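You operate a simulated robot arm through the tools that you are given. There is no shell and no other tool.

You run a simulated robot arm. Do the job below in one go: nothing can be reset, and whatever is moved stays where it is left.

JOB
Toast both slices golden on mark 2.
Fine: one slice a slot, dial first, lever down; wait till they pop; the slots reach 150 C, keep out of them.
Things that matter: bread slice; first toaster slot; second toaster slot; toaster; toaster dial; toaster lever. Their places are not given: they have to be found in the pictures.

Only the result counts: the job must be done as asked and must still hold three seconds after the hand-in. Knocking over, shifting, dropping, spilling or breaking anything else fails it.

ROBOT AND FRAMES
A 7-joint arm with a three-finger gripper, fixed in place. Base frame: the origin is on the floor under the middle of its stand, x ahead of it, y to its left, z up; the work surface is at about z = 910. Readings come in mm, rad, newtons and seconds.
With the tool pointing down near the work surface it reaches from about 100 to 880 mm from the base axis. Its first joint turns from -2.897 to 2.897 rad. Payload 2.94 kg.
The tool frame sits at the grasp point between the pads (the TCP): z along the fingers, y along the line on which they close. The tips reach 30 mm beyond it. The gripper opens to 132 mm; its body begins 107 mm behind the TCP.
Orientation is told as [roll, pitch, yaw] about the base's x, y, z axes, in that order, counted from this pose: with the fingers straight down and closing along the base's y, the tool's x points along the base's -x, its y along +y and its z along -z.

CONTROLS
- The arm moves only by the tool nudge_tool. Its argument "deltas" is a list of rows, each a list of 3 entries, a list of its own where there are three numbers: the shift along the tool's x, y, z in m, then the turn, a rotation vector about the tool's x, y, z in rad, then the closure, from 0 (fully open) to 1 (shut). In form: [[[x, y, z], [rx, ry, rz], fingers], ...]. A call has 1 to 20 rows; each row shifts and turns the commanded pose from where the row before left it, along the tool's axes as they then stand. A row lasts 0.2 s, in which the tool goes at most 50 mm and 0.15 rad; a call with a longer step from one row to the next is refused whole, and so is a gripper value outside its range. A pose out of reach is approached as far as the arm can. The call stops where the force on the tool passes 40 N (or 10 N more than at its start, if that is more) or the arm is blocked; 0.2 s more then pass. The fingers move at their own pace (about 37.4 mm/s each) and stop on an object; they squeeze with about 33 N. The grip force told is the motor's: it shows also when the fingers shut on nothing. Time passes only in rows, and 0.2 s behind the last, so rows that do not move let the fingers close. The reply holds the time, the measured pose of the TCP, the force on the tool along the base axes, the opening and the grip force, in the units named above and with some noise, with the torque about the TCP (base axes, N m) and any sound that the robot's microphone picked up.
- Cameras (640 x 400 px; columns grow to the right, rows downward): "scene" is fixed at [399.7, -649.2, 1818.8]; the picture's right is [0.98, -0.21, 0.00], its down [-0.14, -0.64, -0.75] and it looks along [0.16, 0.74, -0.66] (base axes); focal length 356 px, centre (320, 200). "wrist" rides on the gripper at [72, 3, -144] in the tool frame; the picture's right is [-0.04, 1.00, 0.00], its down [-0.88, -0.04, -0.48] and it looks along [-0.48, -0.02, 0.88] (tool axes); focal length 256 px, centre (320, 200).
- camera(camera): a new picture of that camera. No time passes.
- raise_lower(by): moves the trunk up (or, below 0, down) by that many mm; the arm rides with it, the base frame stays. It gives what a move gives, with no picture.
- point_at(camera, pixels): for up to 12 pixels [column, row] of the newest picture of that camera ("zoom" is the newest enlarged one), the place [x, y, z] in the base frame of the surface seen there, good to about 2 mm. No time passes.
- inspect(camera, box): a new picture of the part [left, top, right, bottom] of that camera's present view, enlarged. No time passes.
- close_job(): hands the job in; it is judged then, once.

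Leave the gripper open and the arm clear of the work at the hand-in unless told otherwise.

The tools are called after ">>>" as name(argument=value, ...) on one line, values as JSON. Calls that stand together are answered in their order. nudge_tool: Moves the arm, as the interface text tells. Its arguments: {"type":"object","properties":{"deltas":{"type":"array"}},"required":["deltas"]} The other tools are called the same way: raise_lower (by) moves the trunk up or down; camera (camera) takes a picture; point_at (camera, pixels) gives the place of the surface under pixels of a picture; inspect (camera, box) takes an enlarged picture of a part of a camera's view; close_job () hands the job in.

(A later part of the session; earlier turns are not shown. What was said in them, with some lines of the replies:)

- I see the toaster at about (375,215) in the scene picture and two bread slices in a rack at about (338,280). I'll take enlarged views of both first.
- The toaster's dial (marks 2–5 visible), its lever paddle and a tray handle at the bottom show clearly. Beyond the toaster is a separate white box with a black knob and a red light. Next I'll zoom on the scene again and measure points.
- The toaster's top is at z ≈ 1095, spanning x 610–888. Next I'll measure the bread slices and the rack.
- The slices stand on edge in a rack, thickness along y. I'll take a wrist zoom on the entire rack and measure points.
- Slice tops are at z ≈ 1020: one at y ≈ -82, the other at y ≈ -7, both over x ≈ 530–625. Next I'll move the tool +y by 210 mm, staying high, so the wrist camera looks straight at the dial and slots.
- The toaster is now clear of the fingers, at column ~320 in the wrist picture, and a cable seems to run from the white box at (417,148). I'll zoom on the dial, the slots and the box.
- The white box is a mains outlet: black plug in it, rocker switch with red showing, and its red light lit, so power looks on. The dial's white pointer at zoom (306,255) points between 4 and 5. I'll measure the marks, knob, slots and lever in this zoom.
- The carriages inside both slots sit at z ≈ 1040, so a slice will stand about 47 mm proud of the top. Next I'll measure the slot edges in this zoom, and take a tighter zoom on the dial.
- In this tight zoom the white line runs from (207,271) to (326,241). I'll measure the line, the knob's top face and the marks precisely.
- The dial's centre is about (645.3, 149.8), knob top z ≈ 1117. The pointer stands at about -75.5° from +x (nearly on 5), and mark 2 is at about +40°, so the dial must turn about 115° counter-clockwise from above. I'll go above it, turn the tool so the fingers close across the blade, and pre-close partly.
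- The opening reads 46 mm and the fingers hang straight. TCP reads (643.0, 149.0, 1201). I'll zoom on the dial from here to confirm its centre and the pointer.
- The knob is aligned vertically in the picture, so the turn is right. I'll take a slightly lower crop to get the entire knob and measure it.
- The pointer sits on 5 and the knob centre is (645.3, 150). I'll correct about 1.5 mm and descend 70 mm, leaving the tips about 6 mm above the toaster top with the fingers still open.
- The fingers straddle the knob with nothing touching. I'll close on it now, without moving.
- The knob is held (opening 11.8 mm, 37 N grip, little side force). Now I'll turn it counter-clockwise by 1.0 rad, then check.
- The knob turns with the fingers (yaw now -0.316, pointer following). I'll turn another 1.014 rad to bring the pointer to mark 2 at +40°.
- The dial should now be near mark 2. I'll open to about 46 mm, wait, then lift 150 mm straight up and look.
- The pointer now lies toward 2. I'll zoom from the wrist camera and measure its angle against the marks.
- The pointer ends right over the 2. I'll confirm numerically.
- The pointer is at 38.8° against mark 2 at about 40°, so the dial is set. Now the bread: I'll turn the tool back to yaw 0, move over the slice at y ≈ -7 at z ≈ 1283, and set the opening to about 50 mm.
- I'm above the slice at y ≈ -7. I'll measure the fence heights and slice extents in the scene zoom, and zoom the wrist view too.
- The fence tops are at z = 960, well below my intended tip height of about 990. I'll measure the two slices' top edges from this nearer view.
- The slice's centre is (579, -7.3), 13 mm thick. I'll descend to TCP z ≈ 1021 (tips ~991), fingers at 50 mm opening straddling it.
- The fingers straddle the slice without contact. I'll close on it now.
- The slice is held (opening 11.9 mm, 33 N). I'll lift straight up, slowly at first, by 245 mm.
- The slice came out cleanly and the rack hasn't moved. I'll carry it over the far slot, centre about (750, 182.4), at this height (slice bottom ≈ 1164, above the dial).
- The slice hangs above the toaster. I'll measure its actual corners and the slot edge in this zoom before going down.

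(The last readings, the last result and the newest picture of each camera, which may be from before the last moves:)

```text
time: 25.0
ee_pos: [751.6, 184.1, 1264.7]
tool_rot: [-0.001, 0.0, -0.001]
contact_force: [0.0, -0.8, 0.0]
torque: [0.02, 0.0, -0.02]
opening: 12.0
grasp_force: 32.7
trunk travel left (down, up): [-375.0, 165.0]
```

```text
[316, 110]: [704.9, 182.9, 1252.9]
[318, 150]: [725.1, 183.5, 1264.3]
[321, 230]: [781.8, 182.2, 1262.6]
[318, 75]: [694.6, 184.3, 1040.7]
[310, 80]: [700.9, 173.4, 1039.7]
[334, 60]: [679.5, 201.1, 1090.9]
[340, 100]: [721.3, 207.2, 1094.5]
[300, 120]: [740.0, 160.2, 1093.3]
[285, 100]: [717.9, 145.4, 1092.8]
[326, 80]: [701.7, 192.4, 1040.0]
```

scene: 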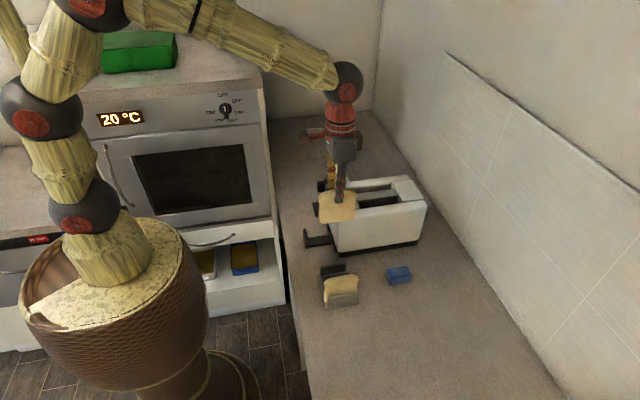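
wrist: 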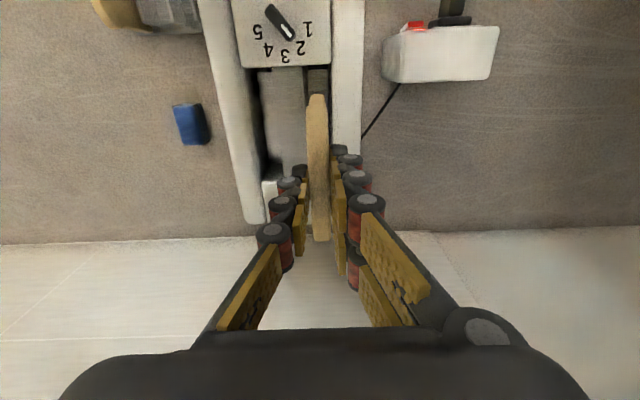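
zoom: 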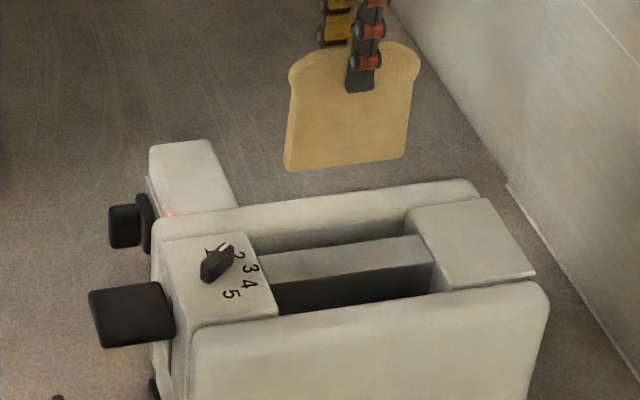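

The slice's faces span y ≈ 177.7–189.5, well within the slot (166–198), and x 702–800 within 682–818. I'll lower it 119 mm so its bottom is just above the carriage at 1040; my tips stay at about 1116, out of the slot.

>>> nudge_tool(deltas=[[[0, -0.001, 0.02], [0, 0, 0], 1], [[0, 0, 0.02], [0, 0, 0], 1], [[0, 0, 0.015], [0, 0, 0], 1], [[0, 0, 0.015], [0, 0, 0], 1], [[0, 0, 0.015], [0, 0, 0], 1], [[0, 0, 0.01], [0, 0, 0], 1], [[0, 0, 0.01], [0, 0, 0], 1], [[0, 0, 0.008], [0, 0, 0], 1], [[0, 0, 0.006], [0, 0, 0], 1], [[0, 0, 0], [0, 0, 0], 1]])

>>> camera(camera="wrist")

>>> inspect(camera="scene", box=[290, 130, 450, 230])

```text
time: 27.2
ee_pos: [751.8, 180.4, 1146.1]
tool_rot: [0.0, 0.001, 0.001]
contact_force: [0.3, 0.8, -0.3]
torque: [-0.04, 0.03, 0.0]
opening: 11.9
grasp_force: 32.7
trunk travel left (down, up): [-375.0, 165.0]
```

```text
taken
```

wrist: 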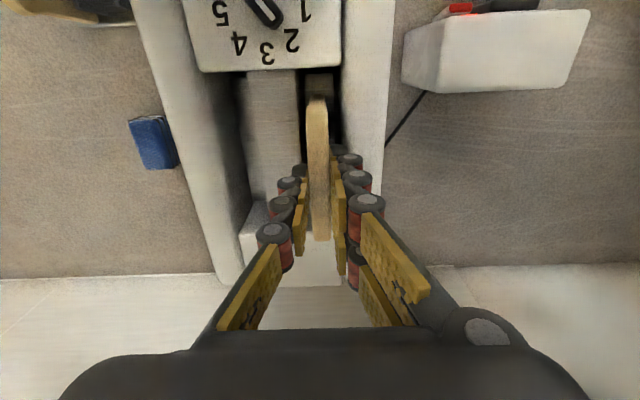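

```text
4.00 times, centred on (370, 180) of scene
```

zoom: 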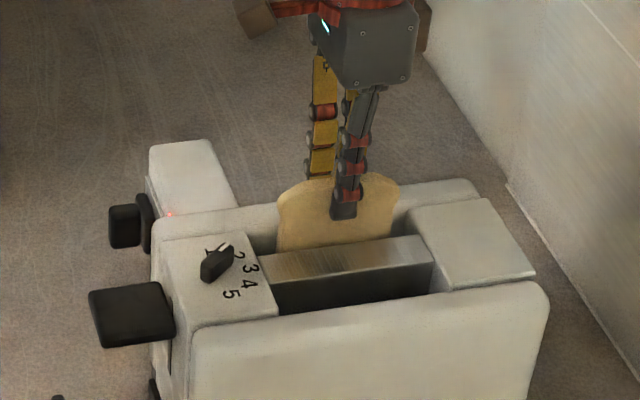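

The slice is in the far slot, held just above the carriage. I'll lower 3 mm more in small steps, then open and wait.

>>> nudge_tool(deltas=[[[0, 0, 0.0015], [0, 0, 0], 1], [[0, 0, 0.0015], [0, 0, 0], 1], [[0, 0, 0], [0, 0, 0], 1], [[0, 0, 0], [0, 0, 0], 0.88], [[0, 0, 0], [0, 0, 0], 0.84], [[0, 0, 0], [0, 0, 0], 0.8], [[0, 0, 0], [0, 0, 0], 0.75], [[0, 0, 0], [0, 0, 0], 0.7], [[0, 0, 0], [0, 0, 0], 0.65], [[0, 0, 0], [0, 0, 0], 0.65]])

>>> camera(camera="wrist")

>>> inspect(camera="scene", box=[290, 130, 450, 230])

```text
time: 29.4
ee_pos: [750.3, 182.1, 1143.7]
tool_rot: [0.0, 0.002, -0.001]
contact_force: [0.2, 0.4, -0.3]
torque: [-0.03, 0.02, -0.03]
opening: 46.4
grasp_force: 0.0
trunk travel left (down, up): [-375.0, 165.0]
```

```text
taken
```

wrist: 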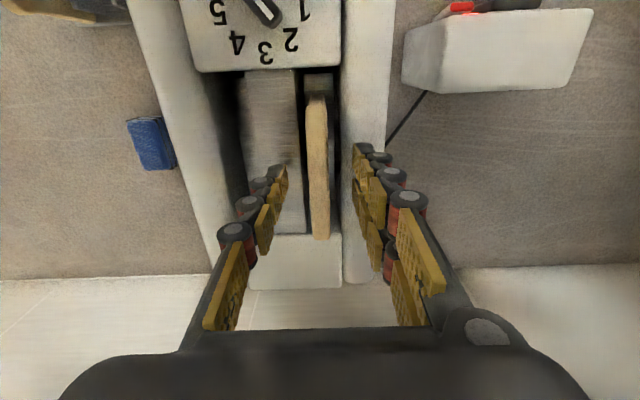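

```text
4.00 times, centred on (370, 180) of scene
```

zoom: 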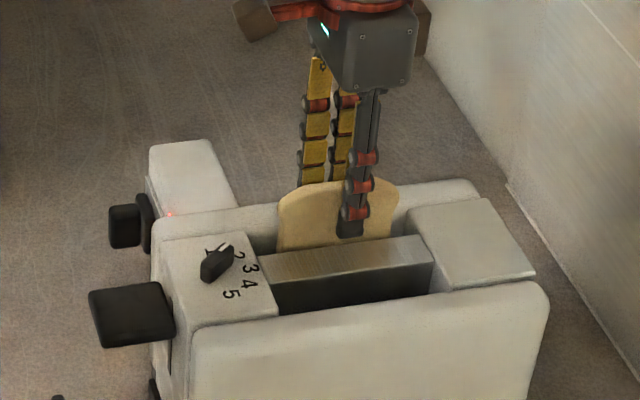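

The first slice stands free in the far slot. I'll lift 140 mm and move over the second slice at about (579, -82).

>>> nudge_tool(deltas=[[[0, 0, -0.015], [0, 0, 0], 0.65], [[0, 0, -0.025], [0, 0, 0], 0.65], [[0, 0, -0.035], [0, 0, 0], 0.65], [[0, 0, -0.035], [0, 0, 0], 0.65], [[0, 0, -0.03], [0, 0, 0], 0.65], [[0.0214, -0.033, 0], [0, 0, 0], 0.62], [[0.0214, -0.033, 0], [0, 0, 0], 0.62], [[0.0214, -0.033, 0], [0, 0, 0], 0.62], [[0.0214, -0.033, 0], [0, 0, 0], 0.62], [[0.0214, -0.033, 0], [0, 0, 0], 0.62], [[0.0214, -0.033, 0], [0, 0, 0], 0.62], [[0.0214, -0.033, 0], [0, 0, 0], 0.62], [[0.0214, -0.033, 0], [0, 0, 0], 0.62], [[0, 0, 0], [0, 0, 0], 0.62], [[0, 0, 0], [0, 0, 0], 0.62]])

>>> inspect(camera="wrist", box=[256, 70, 384, 150])

>>> inspect(camera="scene", box=[290, 150, 450, 250])

```text
time: 32.6
ee_pos: [579.3, -81.9, 1283.6]
tool_rot: [0.001, 0.001, 0.0]
contact_force: [-0.2, -0.8, -0.2]
torque: [0.01, 0.0, -0.02]
opening: 50.3
grasp_force: 0.0
trunk travel left (down, up): [-375.0, 165.0]
```

```text
5.00 times, centred on (320, 110) of wrist
```

zoom: 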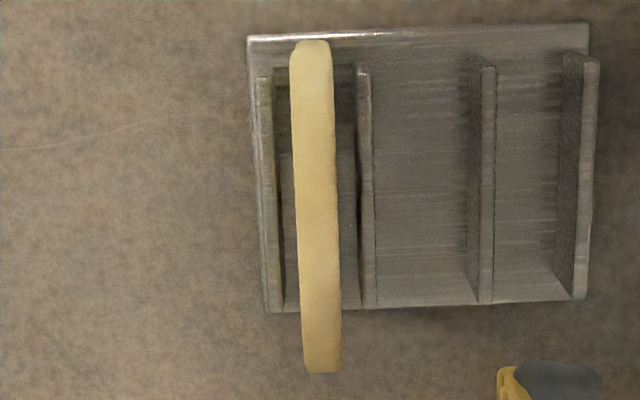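

```text
4.00 times, centred on (370, 200) of scene
```

zoom: 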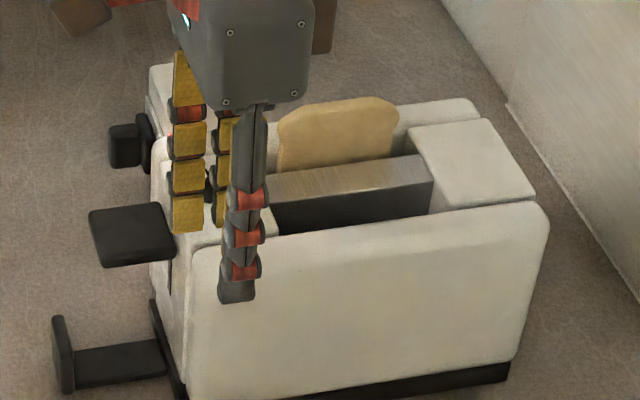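

The second slice is straight below at zoom column ~317. I'll take a new wrist zoom and measure its edges.

>>> inspect(camera="wrist", box=[256, 70, 384, 150])

>>> point_at(camera="zoom", pixels=[[295, 100], [330, 100], [297, 200], [334, 200], [304, 340], [338, 340], [312, 60], [322, 365]])

```text
5.00 times, centred on (320, 110) of wrist
```

zoom: 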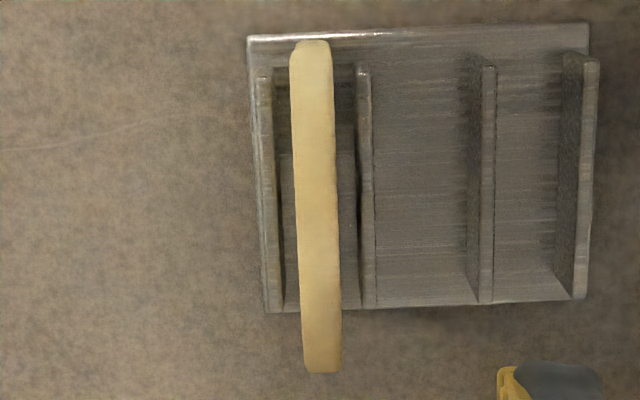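

```text
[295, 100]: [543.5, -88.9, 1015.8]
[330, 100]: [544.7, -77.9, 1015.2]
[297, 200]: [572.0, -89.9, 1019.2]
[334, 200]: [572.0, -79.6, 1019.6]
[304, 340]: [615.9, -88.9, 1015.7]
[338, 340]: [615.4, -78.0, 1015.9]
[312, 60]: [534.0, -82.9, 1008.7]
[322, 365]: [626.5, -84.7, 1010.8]
```

The slice's centre is y ≈ -83.5. I'll shift -1.5 mm and descend to TCP z ≈ 1021.

>>> nudge_tool(deltas=[[[0, -0.0015, 0.03], [0, 0, 0], 0.62], [[0, 0, 0.035], [0, 0, 0], 0.62], [[0, 0, 0.035], [0, 0, 0], 0.62], [[0, 0, 0.035], [0, 0, 0], 0.62], [[0, 0, 0.035], [0, 0, 0], 0.62], [[0, 0, 0.03], [0, 0, 0], 0.62], [[0, 0, 0.02], [0, 0, 0], 0.62], [[0, 0, 0.02], [0, 0, 0], 0.62], [[0, 0, 0.012], [0, 0, 0], 0.62], [[0, 0, 0.01], [0, 0, 0], 0.62], [[0, 0, 0], [0, 0, 0], 0.62], [[0, 0, 0], [0, 0, 0], 0.62]])

>>> camera(camera="wrist")

```text
time: 35.2
ee_pos: [579.7, -84.1, 1022.7]
tool_rot: [-0.001, -0.001, 0.001]
contact_force: [0.2, 0.1, -0.4]
torque: [0.0, -0.01, 0.01]
opening: 50.2
grasp_force: 0.1
trunk travel left (down, up): [-375.0, 165.0]
```

```text
taken
```

wrist: 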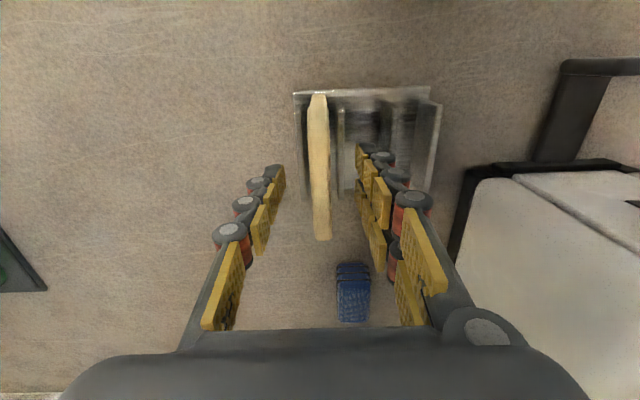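

The slice is centred between the fingers. I'll lower 1 mm, close on it, and lift straight up 243 mm.

>>> nudge_tool(deltas=[[[0, 0, 0.001], [0, 0, 0], 0.7], [[0, 0, 0], [0, 0, 0], 0.8], [[0, 0, 0], [0, 0, 0], 0.9], [[0, 0, 0], [0, 0, 0], 1], [[0, 0, 0], [0, 0, 0], 1], [[0, 0, 0], [0, 0, 0], 1]])

>>> nudge_tool(deltas=[[[0, 0, -0.01], [0, 0, 0], 1], [[0, 0, -0.015], [0, 0, 0], 1], [[0, 0, -0.015], [0, 0, 0], 1], [[0, 0, -0.015], [0, 0, 0], 1], [[0, 0, -0.025], [0, 0, 0], 1], [[0, 0, -0.03], [0, 0, 0], 1], [[0, 0, -0.03], [0, 0, 0], 1], [[0, 0, -0.03], [0, 0, 0], 1], [[0, 0, -0.03], [0, 0, 0], 1], [[0, 0, -0.025], [0, 0, 0], 1], [[0, 0, -0.018], [0, 0, 0], 1], [[0, 0, 0], [0, 0, 0], 1]])

>>> camera(camera="scene")

```text
time: 36.6
ee_pos: [579.8, -83.9, 1020.8]
tool_rot: [0.001, -0.002, -0.001]
contact_force: [-0.3, 0.3, 0.6]
torque: [0.02, 0.02, -0.01]
opening: 11.9
grasp_force: 33.4
trunk travel left (down, up): [-375.0, 165.0]
```

```text
time: 39.2
ee_pos: [580.0, -85.2, 1263.4]
tool_rot: [-0.001, 0.001, 0.0]
contact_force: [-0.5, -0.8, -0.5]
torque: [-0.02, 0.02, -0.01]
opening: 11.6
grasp_force: 33.1
trunk travel left (down, up): [-375.0, 165.0]
```

```text
taken
```

scene: 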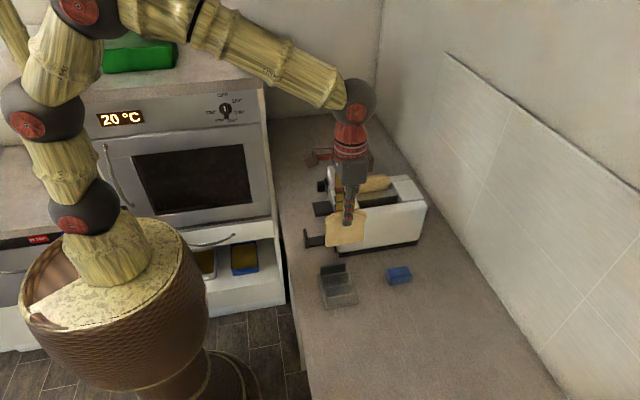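

The second slice is lifted and the rack stayed put. I'll carry it over the near slot, centre about (750, 117).

>>> nudge_tool(deltas=[[[-0.0214, 0.0251, 0], [0, 0, 0], 1], [[-0.0213, 0.0252, 0], [0, 0, 0], 1], [[-0.0213, 0.0252, 0], [0, 0, 0], 1], [[-0.0213, 0.0252, 0], [0, 0, 0], 1], [[-0.0213, 0.0252, 0], [0, 0, 0], 1], [[-0.0213, 0.0252, 0], [0, 0, 0], 1], [[-0.0213, 0.0252, 0], [0, 0, 0], 1], [[-0.0213, 0.0251, 0], [0, 0, 0], 1], [[0, 0, 0], [0, 0, 0], 1], [[0, 0, 0], [0, 0, 0], 1]])

>>> camera(camera="wrist")

>>> inspect(camera="scene", box=[290, 130, 450, 230])

>>> point_at(camera="wrist", pixels=[[316, 110], [318, 150], [321, 230], [318, 75], [365, 110], [368, 140], [300, 100], [340, 100], [350, 120]])

```text
time: 41.4
ee_pos: [750.7, 117.9, 1263.8]
tool_rot: [0.0, 0.001, 0.001]
contact_force: [-0.4, 0.3, 0.0]
torque: [-0.03, -0.04, 0.01]
opening: 11.8
grasp_force: 32.6
trunk travel left (down, up): [-375.0, 165.0]
```

```text
taken
```

wrist: 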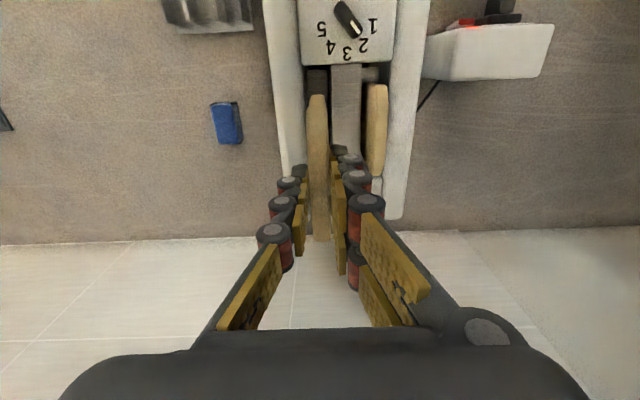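

```text
4.00 times, centred on (370, 180) of scene
```

zoom: 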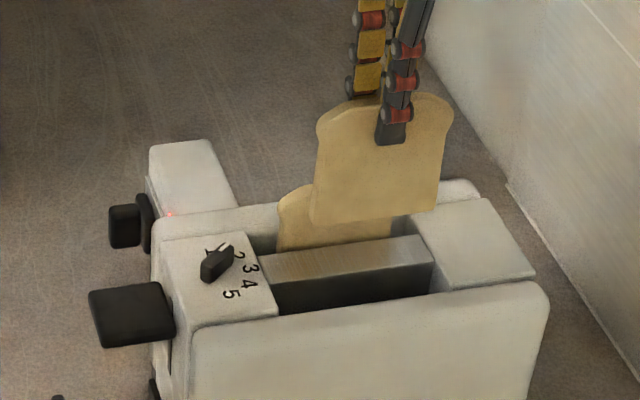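

```text
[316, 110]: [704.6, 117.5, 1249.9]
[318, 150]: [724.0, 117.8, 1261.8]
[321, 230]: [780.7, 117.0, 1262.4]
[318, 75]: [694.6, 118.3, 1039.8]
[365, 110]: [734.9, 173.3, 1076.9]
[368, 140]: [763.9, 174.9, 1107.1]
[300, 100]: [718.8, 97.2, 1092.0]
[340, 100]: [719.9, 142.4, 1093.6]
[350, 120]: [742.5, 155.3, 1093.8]
```

The slice is centred at y ≈ 117.5 over the near slot (101–134), and the first slice stands clear at y > 173. I'll lower 118 mm.

>>> nudge_tool(deltas=[[[0, -0.0003, 0.02], [0, 0, 0], 1], [[0, 0, 0.02], [0, 0, 0], 1], [[0, 0, 0.015], [0, 0, 0], 1], [[0, 0, 0.015], [0, 0, 0], 1], [[0, 0, 0.015], [0, 0, 0], 1], [[0, 0, 0.01], [0, 0, 0], 1], [[0, 0, 0.01], [0, 0, 0], 1], [[0, 0, 0.008], [0, 0, 0], 1], [[0, 0, 0.005], [0, 0, 0], 1], [[0, 0, 0], [0, 0, 0], 1]])

>>> camera(camera="wrist")

>>> inspect(camera="scene", box=[290, 130, 450, 230])

```text
time: 43.6
ee_pos: [751.1, 117.1, 1145.0]
tool_rot: [0.0, 0.0, 0.0]
contact_force: [-0.1, -0.6, -0.8]
torque: [0.04, -0.03, -0.06]
opening: 12.0
grasp_force: 32.8
trunk travel left (down, up): [-375.0, 165.0]
```

```text
taken
```

wrist: 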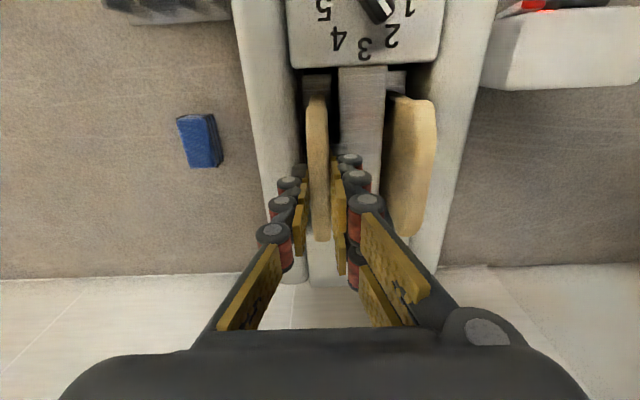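

```text
4.00 times, centred on (370, 180) of scene
```

zoom: 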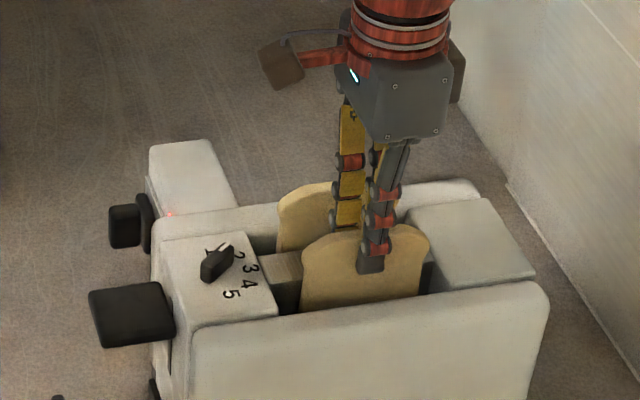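

The slice is inside the near slot, just above the carriage. I'll lower 2 mm, open to about 36 mm so the fingers stay clear of the first slice, then rise 140 mm.

>>> nudge_tool(deltas=[[[0, 0, 0.001], [0, 0, 0], 1], [[0, 0, 0.001], [0, 0, 0], 1], [[0, 0, 0], [0, 0, 0], 1], [[0, 0, 0], [0, 0, 0], 0.88], [[0, 0, 0], [0, 0, 0], 0.84], [[0, 0, 0], [0, 0, 0], 0.8], [[0, 0, 0], [0, 0, 0], 0.75], [[0, 0, 0], [0, 0, 0], 0.73], [[0, 0, 0], [0, 0, 0], 0.73]])

>>> camera(camera="wrist")

>>> nudge_tool(deltas=[[[0, 0, -0.01], [0, 0, 0], 0.73], [[0, 0, -0.02], [0, 0, 0], 0.73], [[0, 0, -0.03], [0, 0, 0], 0.73], [[0, 0, -0.03], [0, 0, 0], 0.73], [[0, 0, -0.03], [0, 0, 0], 0.73], [[0, 0, -0.02], [0, 0, 0], 0.73], [[0, 0, 0], [0, 0, 0], 0.73]])

>>> camera(camera="wrist")

>>> inspect(camera="scene", box=[290, 150, 450, 250])

```text
time: 45.6
ee_pos: [750.6, 117.0, 1144.9]
tool_rot: [-0.001, 0.001, 0.0]
contact_force: [0.2, 0.3, -0.5]
torque: [0.02, -0.02, 0.02]
opening: 35.5
grasp_force: 0.1
trunk travel left (down, up): [-375.0, 165.0]
```

```text
taken
```

wrist: 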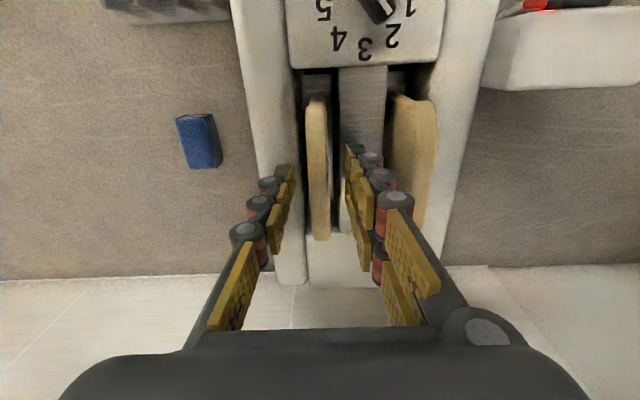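

```text
time: 47.2
ee_pos: [750.1, 117.6, 1282.4]
tool_rot: [0.001, 0.0, 0.0]
contact_force: [0.4, 0.4, 0.3]
torque: [0.01, -0.02, 0.0]
opening: 35.5
grasp_force: 0.1
trunk travel left (down, up): [-375.0, 165.0]
```

```text
taken
```

wrist: 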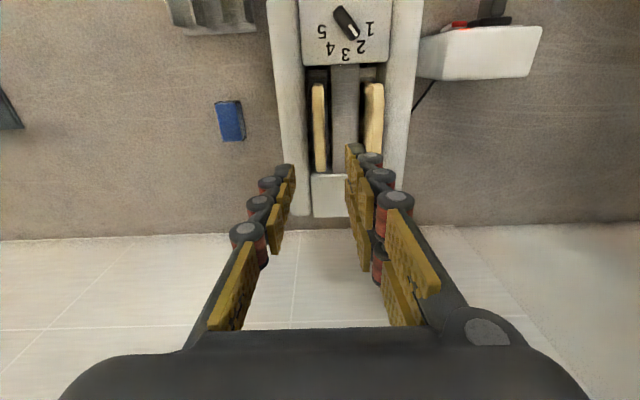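

```text
4.00 times, centred on (370, 200) of scene
```

zoom: 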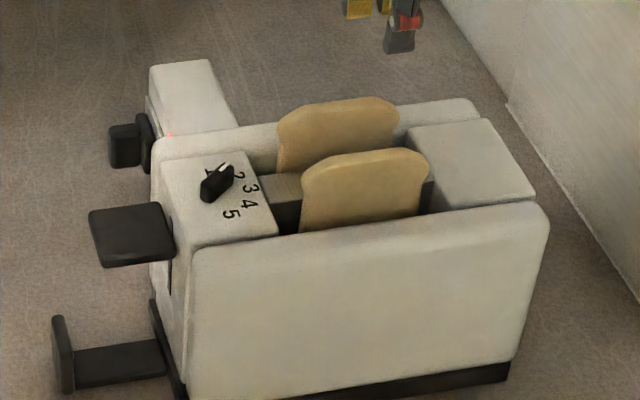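

Both slices stand in their own slots, and the dial still points to 2. Now the lever: I'll close the fingers and move over the paddle, centre about (574, 148), staying high.

>>> nudge_tool(deltas=[[[0.022, 0.004, 0], [0, 0, 0], 0.8], [[0.022, 0.004, 0], [0, 0, 0], 0.9], [[0.022, 0.004, 0], [0, 0, 0], 1], [[0.022, 0.004, 0], [0, 0, 0], 1], [[0.022, 0.004, 0], [0, 0, 0], 1], [[0.022, 0.004, 0], [0, 0, 0], 1], [[0.022, 0.004, 0], [0, 0, 0], 1], [[0.022, 0.003, 0], [0, 0, 0], 1], [[0, 0, 0.04], [0, 0, 0], 1], [[0, 0, 0.04], [0, 0, 0], 1], [[0, 0, 0.03], [0, 0, 0], 1], [[0, 0, 0], [0, 0, 0], 1]])

>>> camera(camera="wrist")

>>> inspect(camera="scene", box=[270, 130, 430, 230])

```text
time: 49.8
ee_pos: [574.0, 149.6, 1173.9]
tool_rot: [0.001, -0.001, 0.0]
contact_force: [0.1, -0.1, -0.1]
torque: [-0.03, -0.01, 0.03]
opening: 0.0
grasp_force: 28.3
trunk travel left (down, up): [-375.0, 165.0]
```

```text
taken
```

wrist: 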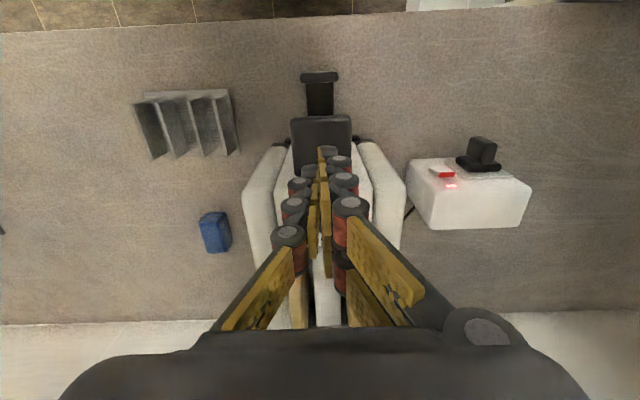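

```text
4.00 times, centred on (350, 180) of scene
```

zoom: 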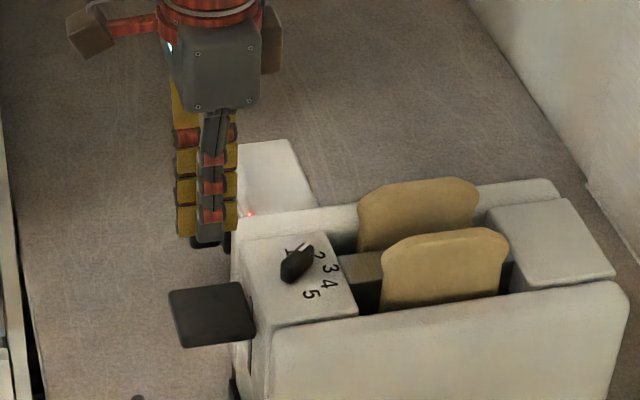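

The closed fingers hang above and beyond the paddle in this view. I'll measure the fingertip edges to be sure they clear the toaster front face (x ≈ 610).

>>> point_at(camera="zoom", pixels=[[180, 225], [234, 222], [200, 235], [222, 235], [210, 215], [172, 295], [252, 285], [185, 345], [250, 335], [240, 355], [235, 265], [244, 290]])

```text
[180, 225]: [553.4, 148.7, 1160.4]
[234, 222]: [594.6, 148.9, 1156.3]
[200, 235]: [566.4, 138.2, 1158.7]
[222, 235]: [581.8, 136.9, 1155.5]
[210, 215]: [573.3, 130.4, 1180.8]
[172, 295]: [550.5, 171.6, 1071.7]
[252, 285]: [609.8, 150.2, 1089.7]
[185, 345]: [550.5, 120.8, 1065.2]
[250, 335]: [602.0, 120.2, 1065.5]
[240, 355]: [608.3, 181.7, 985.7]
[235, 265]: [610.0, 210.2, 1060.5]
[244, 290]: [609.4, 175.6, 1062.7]
```

The closed fingers span x 552–596, 13 mm clear of the toaster. I'll go down to just above the paddle, then press in 4 mm steps and watch the force.

>>> nudge_tool(deltas=[[[0, -0.001, 0.025], [0, 0, 0], 1], [[0, 0, 0.02], [0, 0, 0], 1], [[0, 0, 0.015], [0, 0, 0], 1], [[0, 0, 0.006], [0, 0, 0], 1], [[0, 0, 0.004], [0, 0, 0], 1], [[0, 0, 0.004], [0, 0, 0], 1], [[0, 0, 0.004], [0, 0, 0], 1], [[0, 0, 0.004], [0, 0, 0], 1], [[0, 0, 0.004], [0, 0, 0], 1]])

>>> inspect(camera="scene", box=[270, 150, 430, 250])

```text
time: 51.8
ee_pos: [574.4, 148.2, 1085.9]
tool_rot: [-0.001, -0.001, -0.001]
contact_force: [0.5, 1.4, 0.3]
torque: [-0.04, -0.02, -0.01]
opening: 0.2
grasp_force: 28.7
trunk travel left (down, up): [-375.0, 165.0]
```

```text
4.00 times, centred on (350, 200) of scene
```

zoom: 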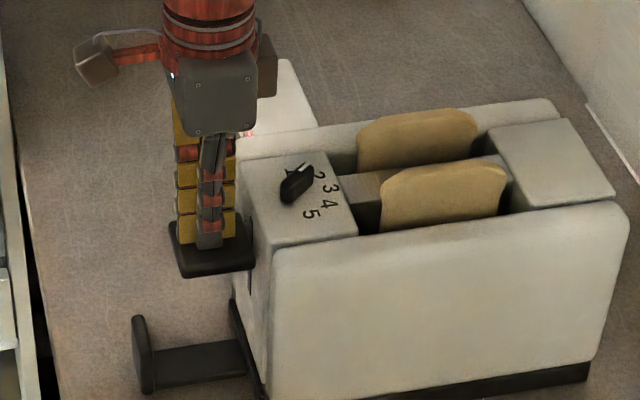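

The paddle is moving down under the fingers with hardly any force. I'll keep pressing in 4 mm steps, listening for the latch.

>>> nudge_tool(deltas=[[[0, 0, 0.004], [0, 0, 0], 1], [[0, 0, 0.004], [0, 0, 0], 1], [[0, 0, 0.004], [0, 0, 0], 1], [[0, 0, 0.004], [0, 0, 0], 1], [[0, 0, 0.004], [0, 0, 0], 1], [[0, 0, 0.004], [0, 0, 0], 1], [[0, 0, 0.004], [0, 0, 0], 1]])

>>> inspect(camera="scene", box=[270, 150, 430, 250])

```text
time: 53.4
ee_pos: [574.5, 146.5, 1059.4]
tool_rot: [-0.001, 0.001, 0.0]
contact_force: [0.6, 1.4, 0.9]
torque: [0.01, -0.01, -0.01]
opening: 0.0
grasp_force: 28.3
trunk travel left (down, up): [-375.0, 165.0]
```

```text
4.00 times, centred on (350, 200) of scene
```

zoom: 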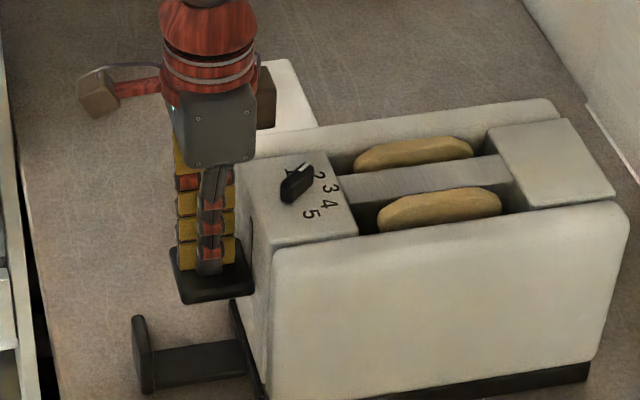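

The slices' tops are almost level with the toaster top now. I'll continue in 3 mm steps until the stop or a click.

>>> nudge_tool(deltas=[[[0, 0, 0.003], [0, 0, 0], 1], [[0, 0, 0.003], [0, 0, 0], 1], [[0, 0, 0.003], [0, 0, 0], 1], [[0, 0, 0.003], [0, 0, 0], 1], [[0, 0, 0.003], [0, 0, 0], 1]])

>>> inspect(camera="scene", box=[270, 150, 430, 250])

```text
time: 54.6
ee_pos: [574.4, 146.8, 1042.6]
tool_rot: [0.0, 0.0, -0.001]
contact_force: [0.5, -0.5, 0.7]
torque: [-0.01, 0.0, -0.02]
opening: 6.1
grasp_force: 28.5
trunk travel left (down, up): [-375.0, 165.0]
```

```text
4.00 times, centred on (350, 200) of scene
```

zoom: 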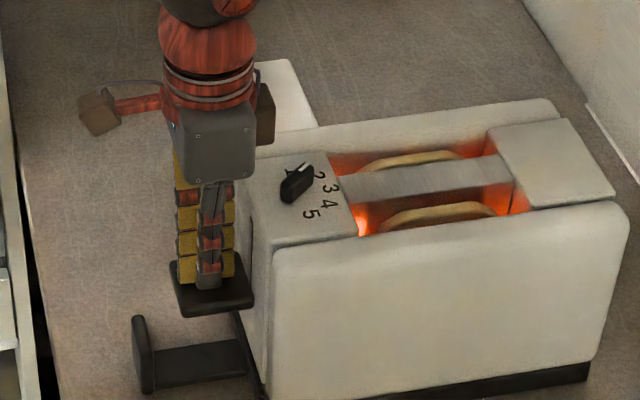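

The slots glow orange, so the toaster is latched and heating. I'll lift off the paddle gently and check that it stays down.

>>> nudge_tool(deltas=[[[0, 0, -0.004], [0, 0, 0], 1], [[0, 0, -0.006], [0, 0, 0], 1], [[0, 0, -0.01], [0, 0, 0], 1], [[0, 0, -0.02], [0, 0, 0], 1]])

>>> inspect(camera="scene", box=[270, 150, 430, 250])

```text
time: 55.6
ee_pos: [572.9, 147.2, 1084.8]
tool_rot: [0.001, -0.001, 0.001]
contact_force: [0.1, 0.6, 0.2]
torque: [0.0, -0.03, -0.01]
opening: 0.0
grasp_force: 28.5
trunk travel left (down, up): [-375.0, 165.0]
```

```text
4.00 times, centred on (350, 200) of scene
```

zoom: 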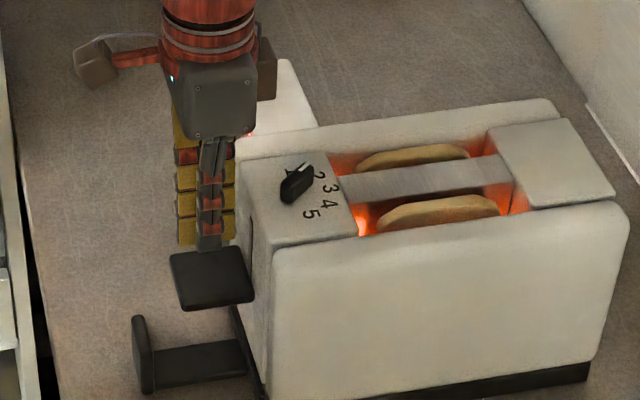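

The lever stays down by itself and the slots keep glowing. I'll rise clear, out of the lever's and slots' way, move back toward the robot, and open the gripper.

>>> nudge_tool(deltas=[[[0, 0, -0.03], [0, 0, 0], 1], [[0, 0, -0.04], [0, 0, 0], 1], [[0, 0, -0.04], [0, 0, 0], 1], [[0, 0, -0.04], [0, 0, 0], 1], [[0, 0, -0.04], [0, 0, 0], 1], [[0, 0, -0.04], [0, 0, 0], 0.6], [[0.01, -0.03, 0], [0, 0, 0], 0.3], [[0.01, -0.03, 0], [0, 0, 0], 0], [[0.01, -0.03, 0], [0, 0, 0], 0], [[0.01, -0.03, 0], [0, 0, 0], 0], [[0.01, -0.03, 0], [0, 0, 0], 0], [[0, 0, 0], [0, 0, 0], 0]])

>>> camera(camera="scene")

>>> camera(camera="wrist")

```text
time: 58.2
ee_pos: [523.2, -1.4, 1315.3]
tool_rot: [0.0, 0.0, -0.002]
contact_force: [-0.6, 0.5, -0.1]
torque: [0.01, -0.01, 0.02]
opening: 107.9
grasp_force: 0.2
trunk travel left (down, up): [-375.0, 165.0]
```

```text
taken
```

scene: 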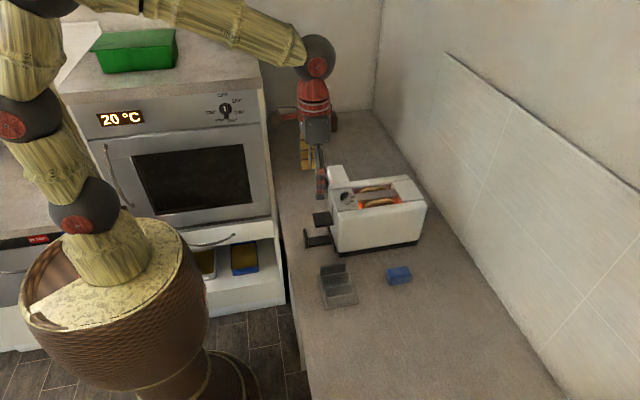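

```text
taken
```

wrist: 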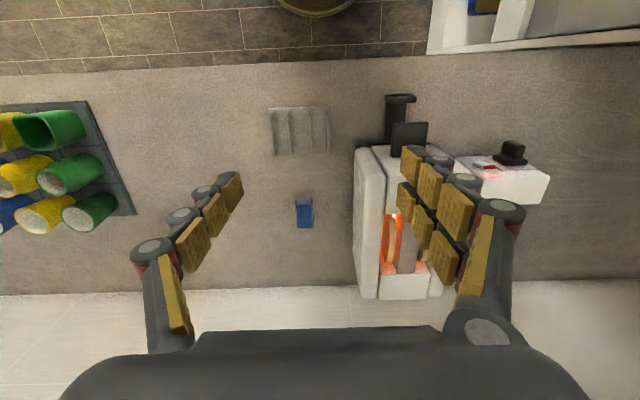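

Heating goes on, lever down. I'll shift 60 mm farther from the toaster and wait 4 s, watching for the pop.

>>> nudge_tool(deltas=[[[0, -0.03, 0], [0, 0, 0], 0], [[0, -0.03, 0], [0, 0, 0], 0], [[0, 0, 0], [0, 0, 0], 0], [[0, 0, 0], [0, 0, 0], 0], [[0, 0, 0], [0, 0, 0], 0], [[0, 0, 0], [0, 0, 0], 0], [[0, 0, 0], [0, 0, 0], 0], [[0, 0, 0], [0, 0, 0], 0], [[0, 0, 0], [0, 0, 0], 0], [[0, 0, 0], [0, 0, 0], 0], [[0, 0, 0], [0, 0, 0], 0], [[0, 0, 0], [0, 0, 0], 0], [[0, 0, 0], [0, 0, 0], 0], [[0, 0, 0], [0, 0, 0], 0], [[0, 0, 0], [0, 0, 0], 0], [[0, 0, 0], [0, 0, 0], 0], [[0, 0, 0], [0, 0, 0], 0], [[0, 0, 0], [0, 0, 0], 0], [[0, 0, 0], [0, 0, 0], 0], [[0, 0, 0], [0, 0, 0], 0]])

>>> inspect(camera="scene", box=[290, 150, 450, 250])

```text
time: 62.4
ee_pos: [524.0, -60.9, 1314.9]
tool_rot: [0.002, 0.001, -0.001]
contact_force: [0.1, 0.0, -0.1]
torque: [0.03, -0.03, -0.01]
opening: 131.7
grasp_force: 0.0
trunk travel left (down, up): [-375.0, 165.0]
```

```text
4.00 times, centred on (370, 200) of scene
```

zoom: 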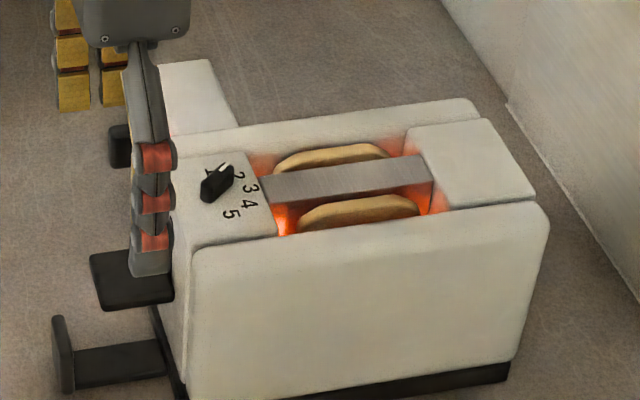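

The toaster still glows and the slices are slowly colouring. I'll wait another 4 s without moving.

>>> nudge_tool(deltas=[[[0, 0, 0], [0, 0, 0], 0], [[0, 0, 0], [0, 0, 0], 0], [[0, 0, 0], [0, 0, 0], 0], [[0, 0, 0], [0, 0, 0], 0], [[0, 0, 0], [0, 0, 0], 0], [[0, 0, 0], [0, 0, 0], 0], [[0, 0, 0], [0, 0, 0], 0], [[0, 0, 0], [0, 0, 0], 0], [[0, 0, 0], [0, 0, 0], 0], [[0, 0, 0], [0, 0, 0], 0], [[0, 0, 0], [0, 0, 0], 0], [[0, 0, 0], [0, 0, 0], 0], [[0, 0, 0], [0, 0, 0], 0], [[0, 0, 0], [0, 0, 0], 0], [[0, 0, 0], [0, 0, 0], 0], [[0, 0, 0], [0, 0, 0], 0], [[0, 0, 0], [0, 0, 0], 0], [[0, 0, 0], [0, 0, 0], 0], [[0, 0, 0], [0, 0, 0], 0], [[0, 0, 0], [0, 0, 0], 0]])

>>> inspect(camera="scene", box=[290, 150, 450, 250])

```text
time: 66.6
ee_pos: [524.3, -64.2, 1315.7]
tool_rot: [-0.001, -0.001, 0.001]
contact_force: [-0.4, 0.1, -0.1]
torque: [-0.02, 0.0, 0.02]
opening: 132.3
grasp_force: 0.2
trunk travel left (down, up): [-375.0, 165.0]
```

```text
4.00 times, centred on (370, 200) of scene
```

zoom: 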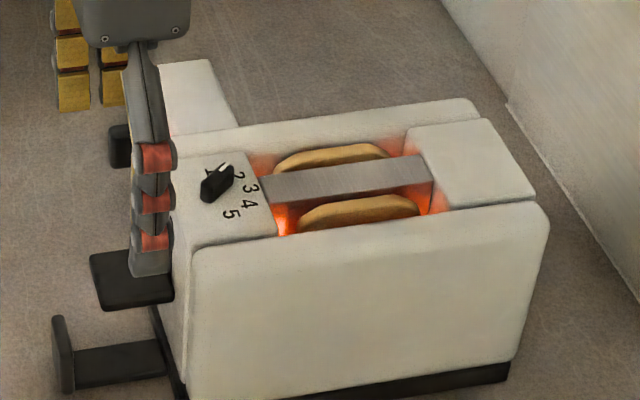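

Still glowing, with the slices a touch browner and no pop yet. I'll wait another 8 s in two calls and look again.

>>> nudge_tool(deltas=[[[0, 0, 0], [0, 0, 0], 0], [[0, 0, 0], [0, 0, 0], 0], [[0, 0, 0], [0, 0, 0], 0], [[0, 0, 0], [0, 0, 0], 0], [[0, 0, 0], [0, 0, 0], 0], [[0, 0, 0], [0, 0, 0], 0], [[0, 0, 0], [0, 0, 0], 0], [[0, 0, 0], [0, 0, 0], 0], [[0, 0, 0], [0, 0, 0], 0], [[0, 0, 0], [0, 0, 0], 0], [[0, 0, 0], [0, 0, 0], 0], [[0, 0, 0], [0, 0, 0], 0], [[0, 0, 0], [0, 0, 0], 0], [[0, 0, 0], [0, 0, 0], 0], [[0, 0, 0], [0, 0, 0], 0], [[0, 0, 0], [0, 0, 0], 0], [[0, 0, 0], [0, 0, 0], 0], [[0, 0, 0], [0, 0, 0], 0], [[0, 0, 0], [0, 0, 0], 0], [[0, 0, 0], [0, 0, 0], 0]])

>>> nudge_tool(deltas=[[[0, 0, 0], [0, 0, 0], 0], [[0, 0, 0], [0, 0, 0], 0], [[0, 0, 0], [0, 0, 0], 0], [[0, 0, 0], [0, 0, 0], 0], [[0, 0, 0], [0, 0, 0], 0], [[0, 0, 0], [0, 0, 0], 0], [[0, 0, 0], [0, 0, 0], 0], [[0, 0, 0], [0, 0, 0], 0], [[0, 0, 0], [0, 0, 0], 0], [[0, 0, 0], [0, 0, 0], 0], [[0, 0, 0], [0, 0, 0], 0], [[0, 0, 0], [0, 0, 0], 0], [[0, 0, 0], [0, 0, 0], 0], [[0, 0, 0], [0, 0, 0], 0], [[0, 0, 0], [0, 0, 0], 0], [[0, 0, 0], [0, 0, 0], 0], [[0, 0, 0], [0, 0, 0], 0], [[0, 0, 0], [0, 0, 0], 0], [[0, 0, 0], [0, 0, 0], 0], [[0, 0, 0], [0, 0, 0], 0]])

>>> inspect(camera="scene", box=[290, 150, 450, 250])

```text
time: 70.8
ee_pos: [523.9, -63.4, 1314.6]
tool_rot: [-0.002, 0.0, 0.003]
contact_force: [-0.1, 0.1, 0.4]
torque: [0.01, 0.02, 0.01]
opening: 132.1
grasp_force: 0.1
trunk travel left (down, up): [-375.0, 165.0]
```

```text
time: 75.0
ee_pos: [524.4, -62.1, 1315.2]
tool_rot: [0.0, 0.0, -0.001]
contact_force: [-0.6, -0.2, 0.5]
torque: [-0.01, -0.03, -0.03]
opening: 132.0
grasp_force: 0.1
trunk travel left (down, up): [-375.0, 165.0]
```

```text
4.00 times, centred on (370, 200) of scene
```

zoom: 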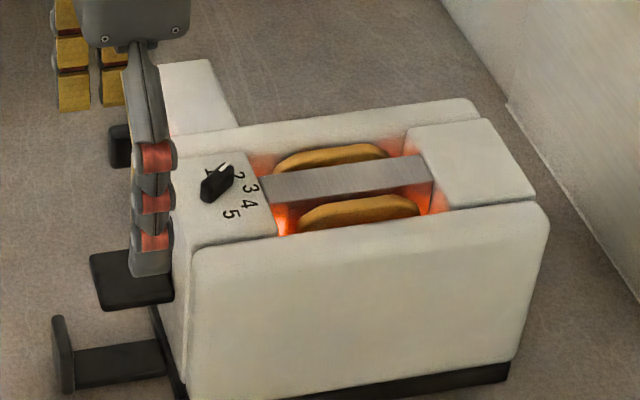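

The slices are turning golden, still no pop. I'll wait 4 s more and check the colour.

>>> nudge_tool(deltas=[[[0, 0, 0], [0, 0, 0], 0], [[0, 0, 0], [0, 0, 0], 0], [[0, 0, 0], [0, 0, 0], 0], [[0, 0, 0], [0, 0, 0], 0], [[0, 0, 0], [0, 0, 0], 0], [[0, 0, 0], [0, 0, 0], 0], [[0, 0, 0], [0, 0, 0], 0], [[0, 0, 0], [0, 0, 0], 0], [[0, 0, 0], [0, 0, 0], 0], [[0, 0, 0], [0, 0, 0], 0], [[0, 0, 0], [0, 0, 0], 0], [[0, 0, 0], [0, 0, 0], 0], [[0, 0, 0], [0, 0, 0], 0], [[0, 0, 0], [0, 0, 0], 0], [[0, 0, 0], [0, 0, 0], 0], [[0, 0, 0], [0, 0, 0], 0], [[0, 0, 0], [0, 0, 0], 0], [[0, 0, 0], [0, 0, 0], 0], [[0, 0, 0], [0, 0, 0], 0], [[0, 0, 0], [0, 0, 0], 0]])

>>> inspect(camera="scene", box=[290, 150, 450, 250])

```text
time: 79.2
ee_pos: [524.8, -64.1, 1315.2]
tool_rot: [0.0, 0.001, 0.0]
contact_force: [-0.3, 0.0, 0.4]
torque: [0.0, 0.0, 0.0]
opening: 132.1
grasp_force: 0.0
trunk travel left (down, up): [-375.0, 165.0]
```

```text
4.00 times, centred on (370, 200) of scene
```

zoom: 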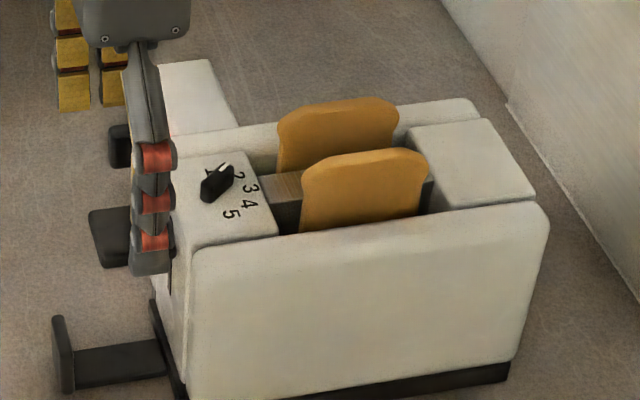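

The slices popped up evenly golden, the glow is off, and the lever is up again. I'll take one last full look to check nothing has shifted.

>>> camera(camera="scene")

>>> camera(camera="wrist")

```text
taken
```

scene: 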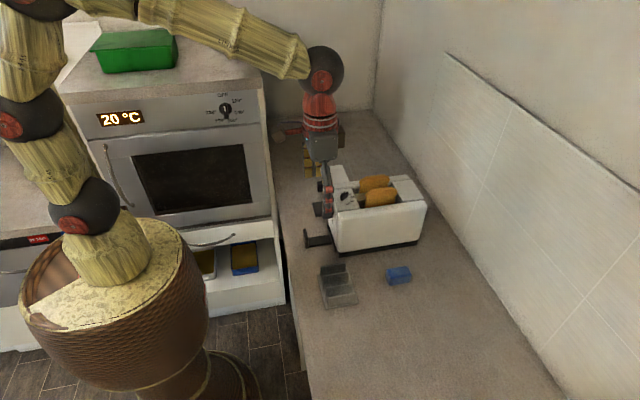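

```text
taken
```

wrist: 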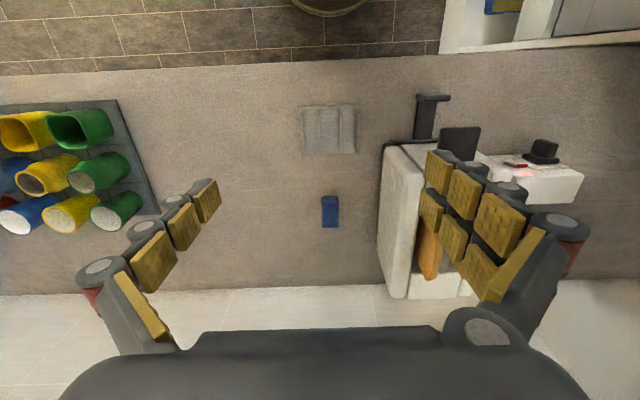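

Both slices stand golden in their slots with the dial on 2. The rack, sponge, outlet and toaster are where they started, and the gripper is open and clear. I'm handing in.

>>> close_job()

```text
The job is handed in.
```

Both slices are toasted golden on mark 2 and have popped up, one in each slot of the toaster. I set the dial from 5 to 2 first, placed the slices, then pressed the lever. They popped on their own about 20 to 25 seconds after the slots began to glow.

The fingers stayed out of the slots throughout. In the last pictures the toaster, rack, blue sponge and mains outlet are where they started. I handed in with the gripper open and clear of the toaster. The hand-in was accepted, but no verdict came back.
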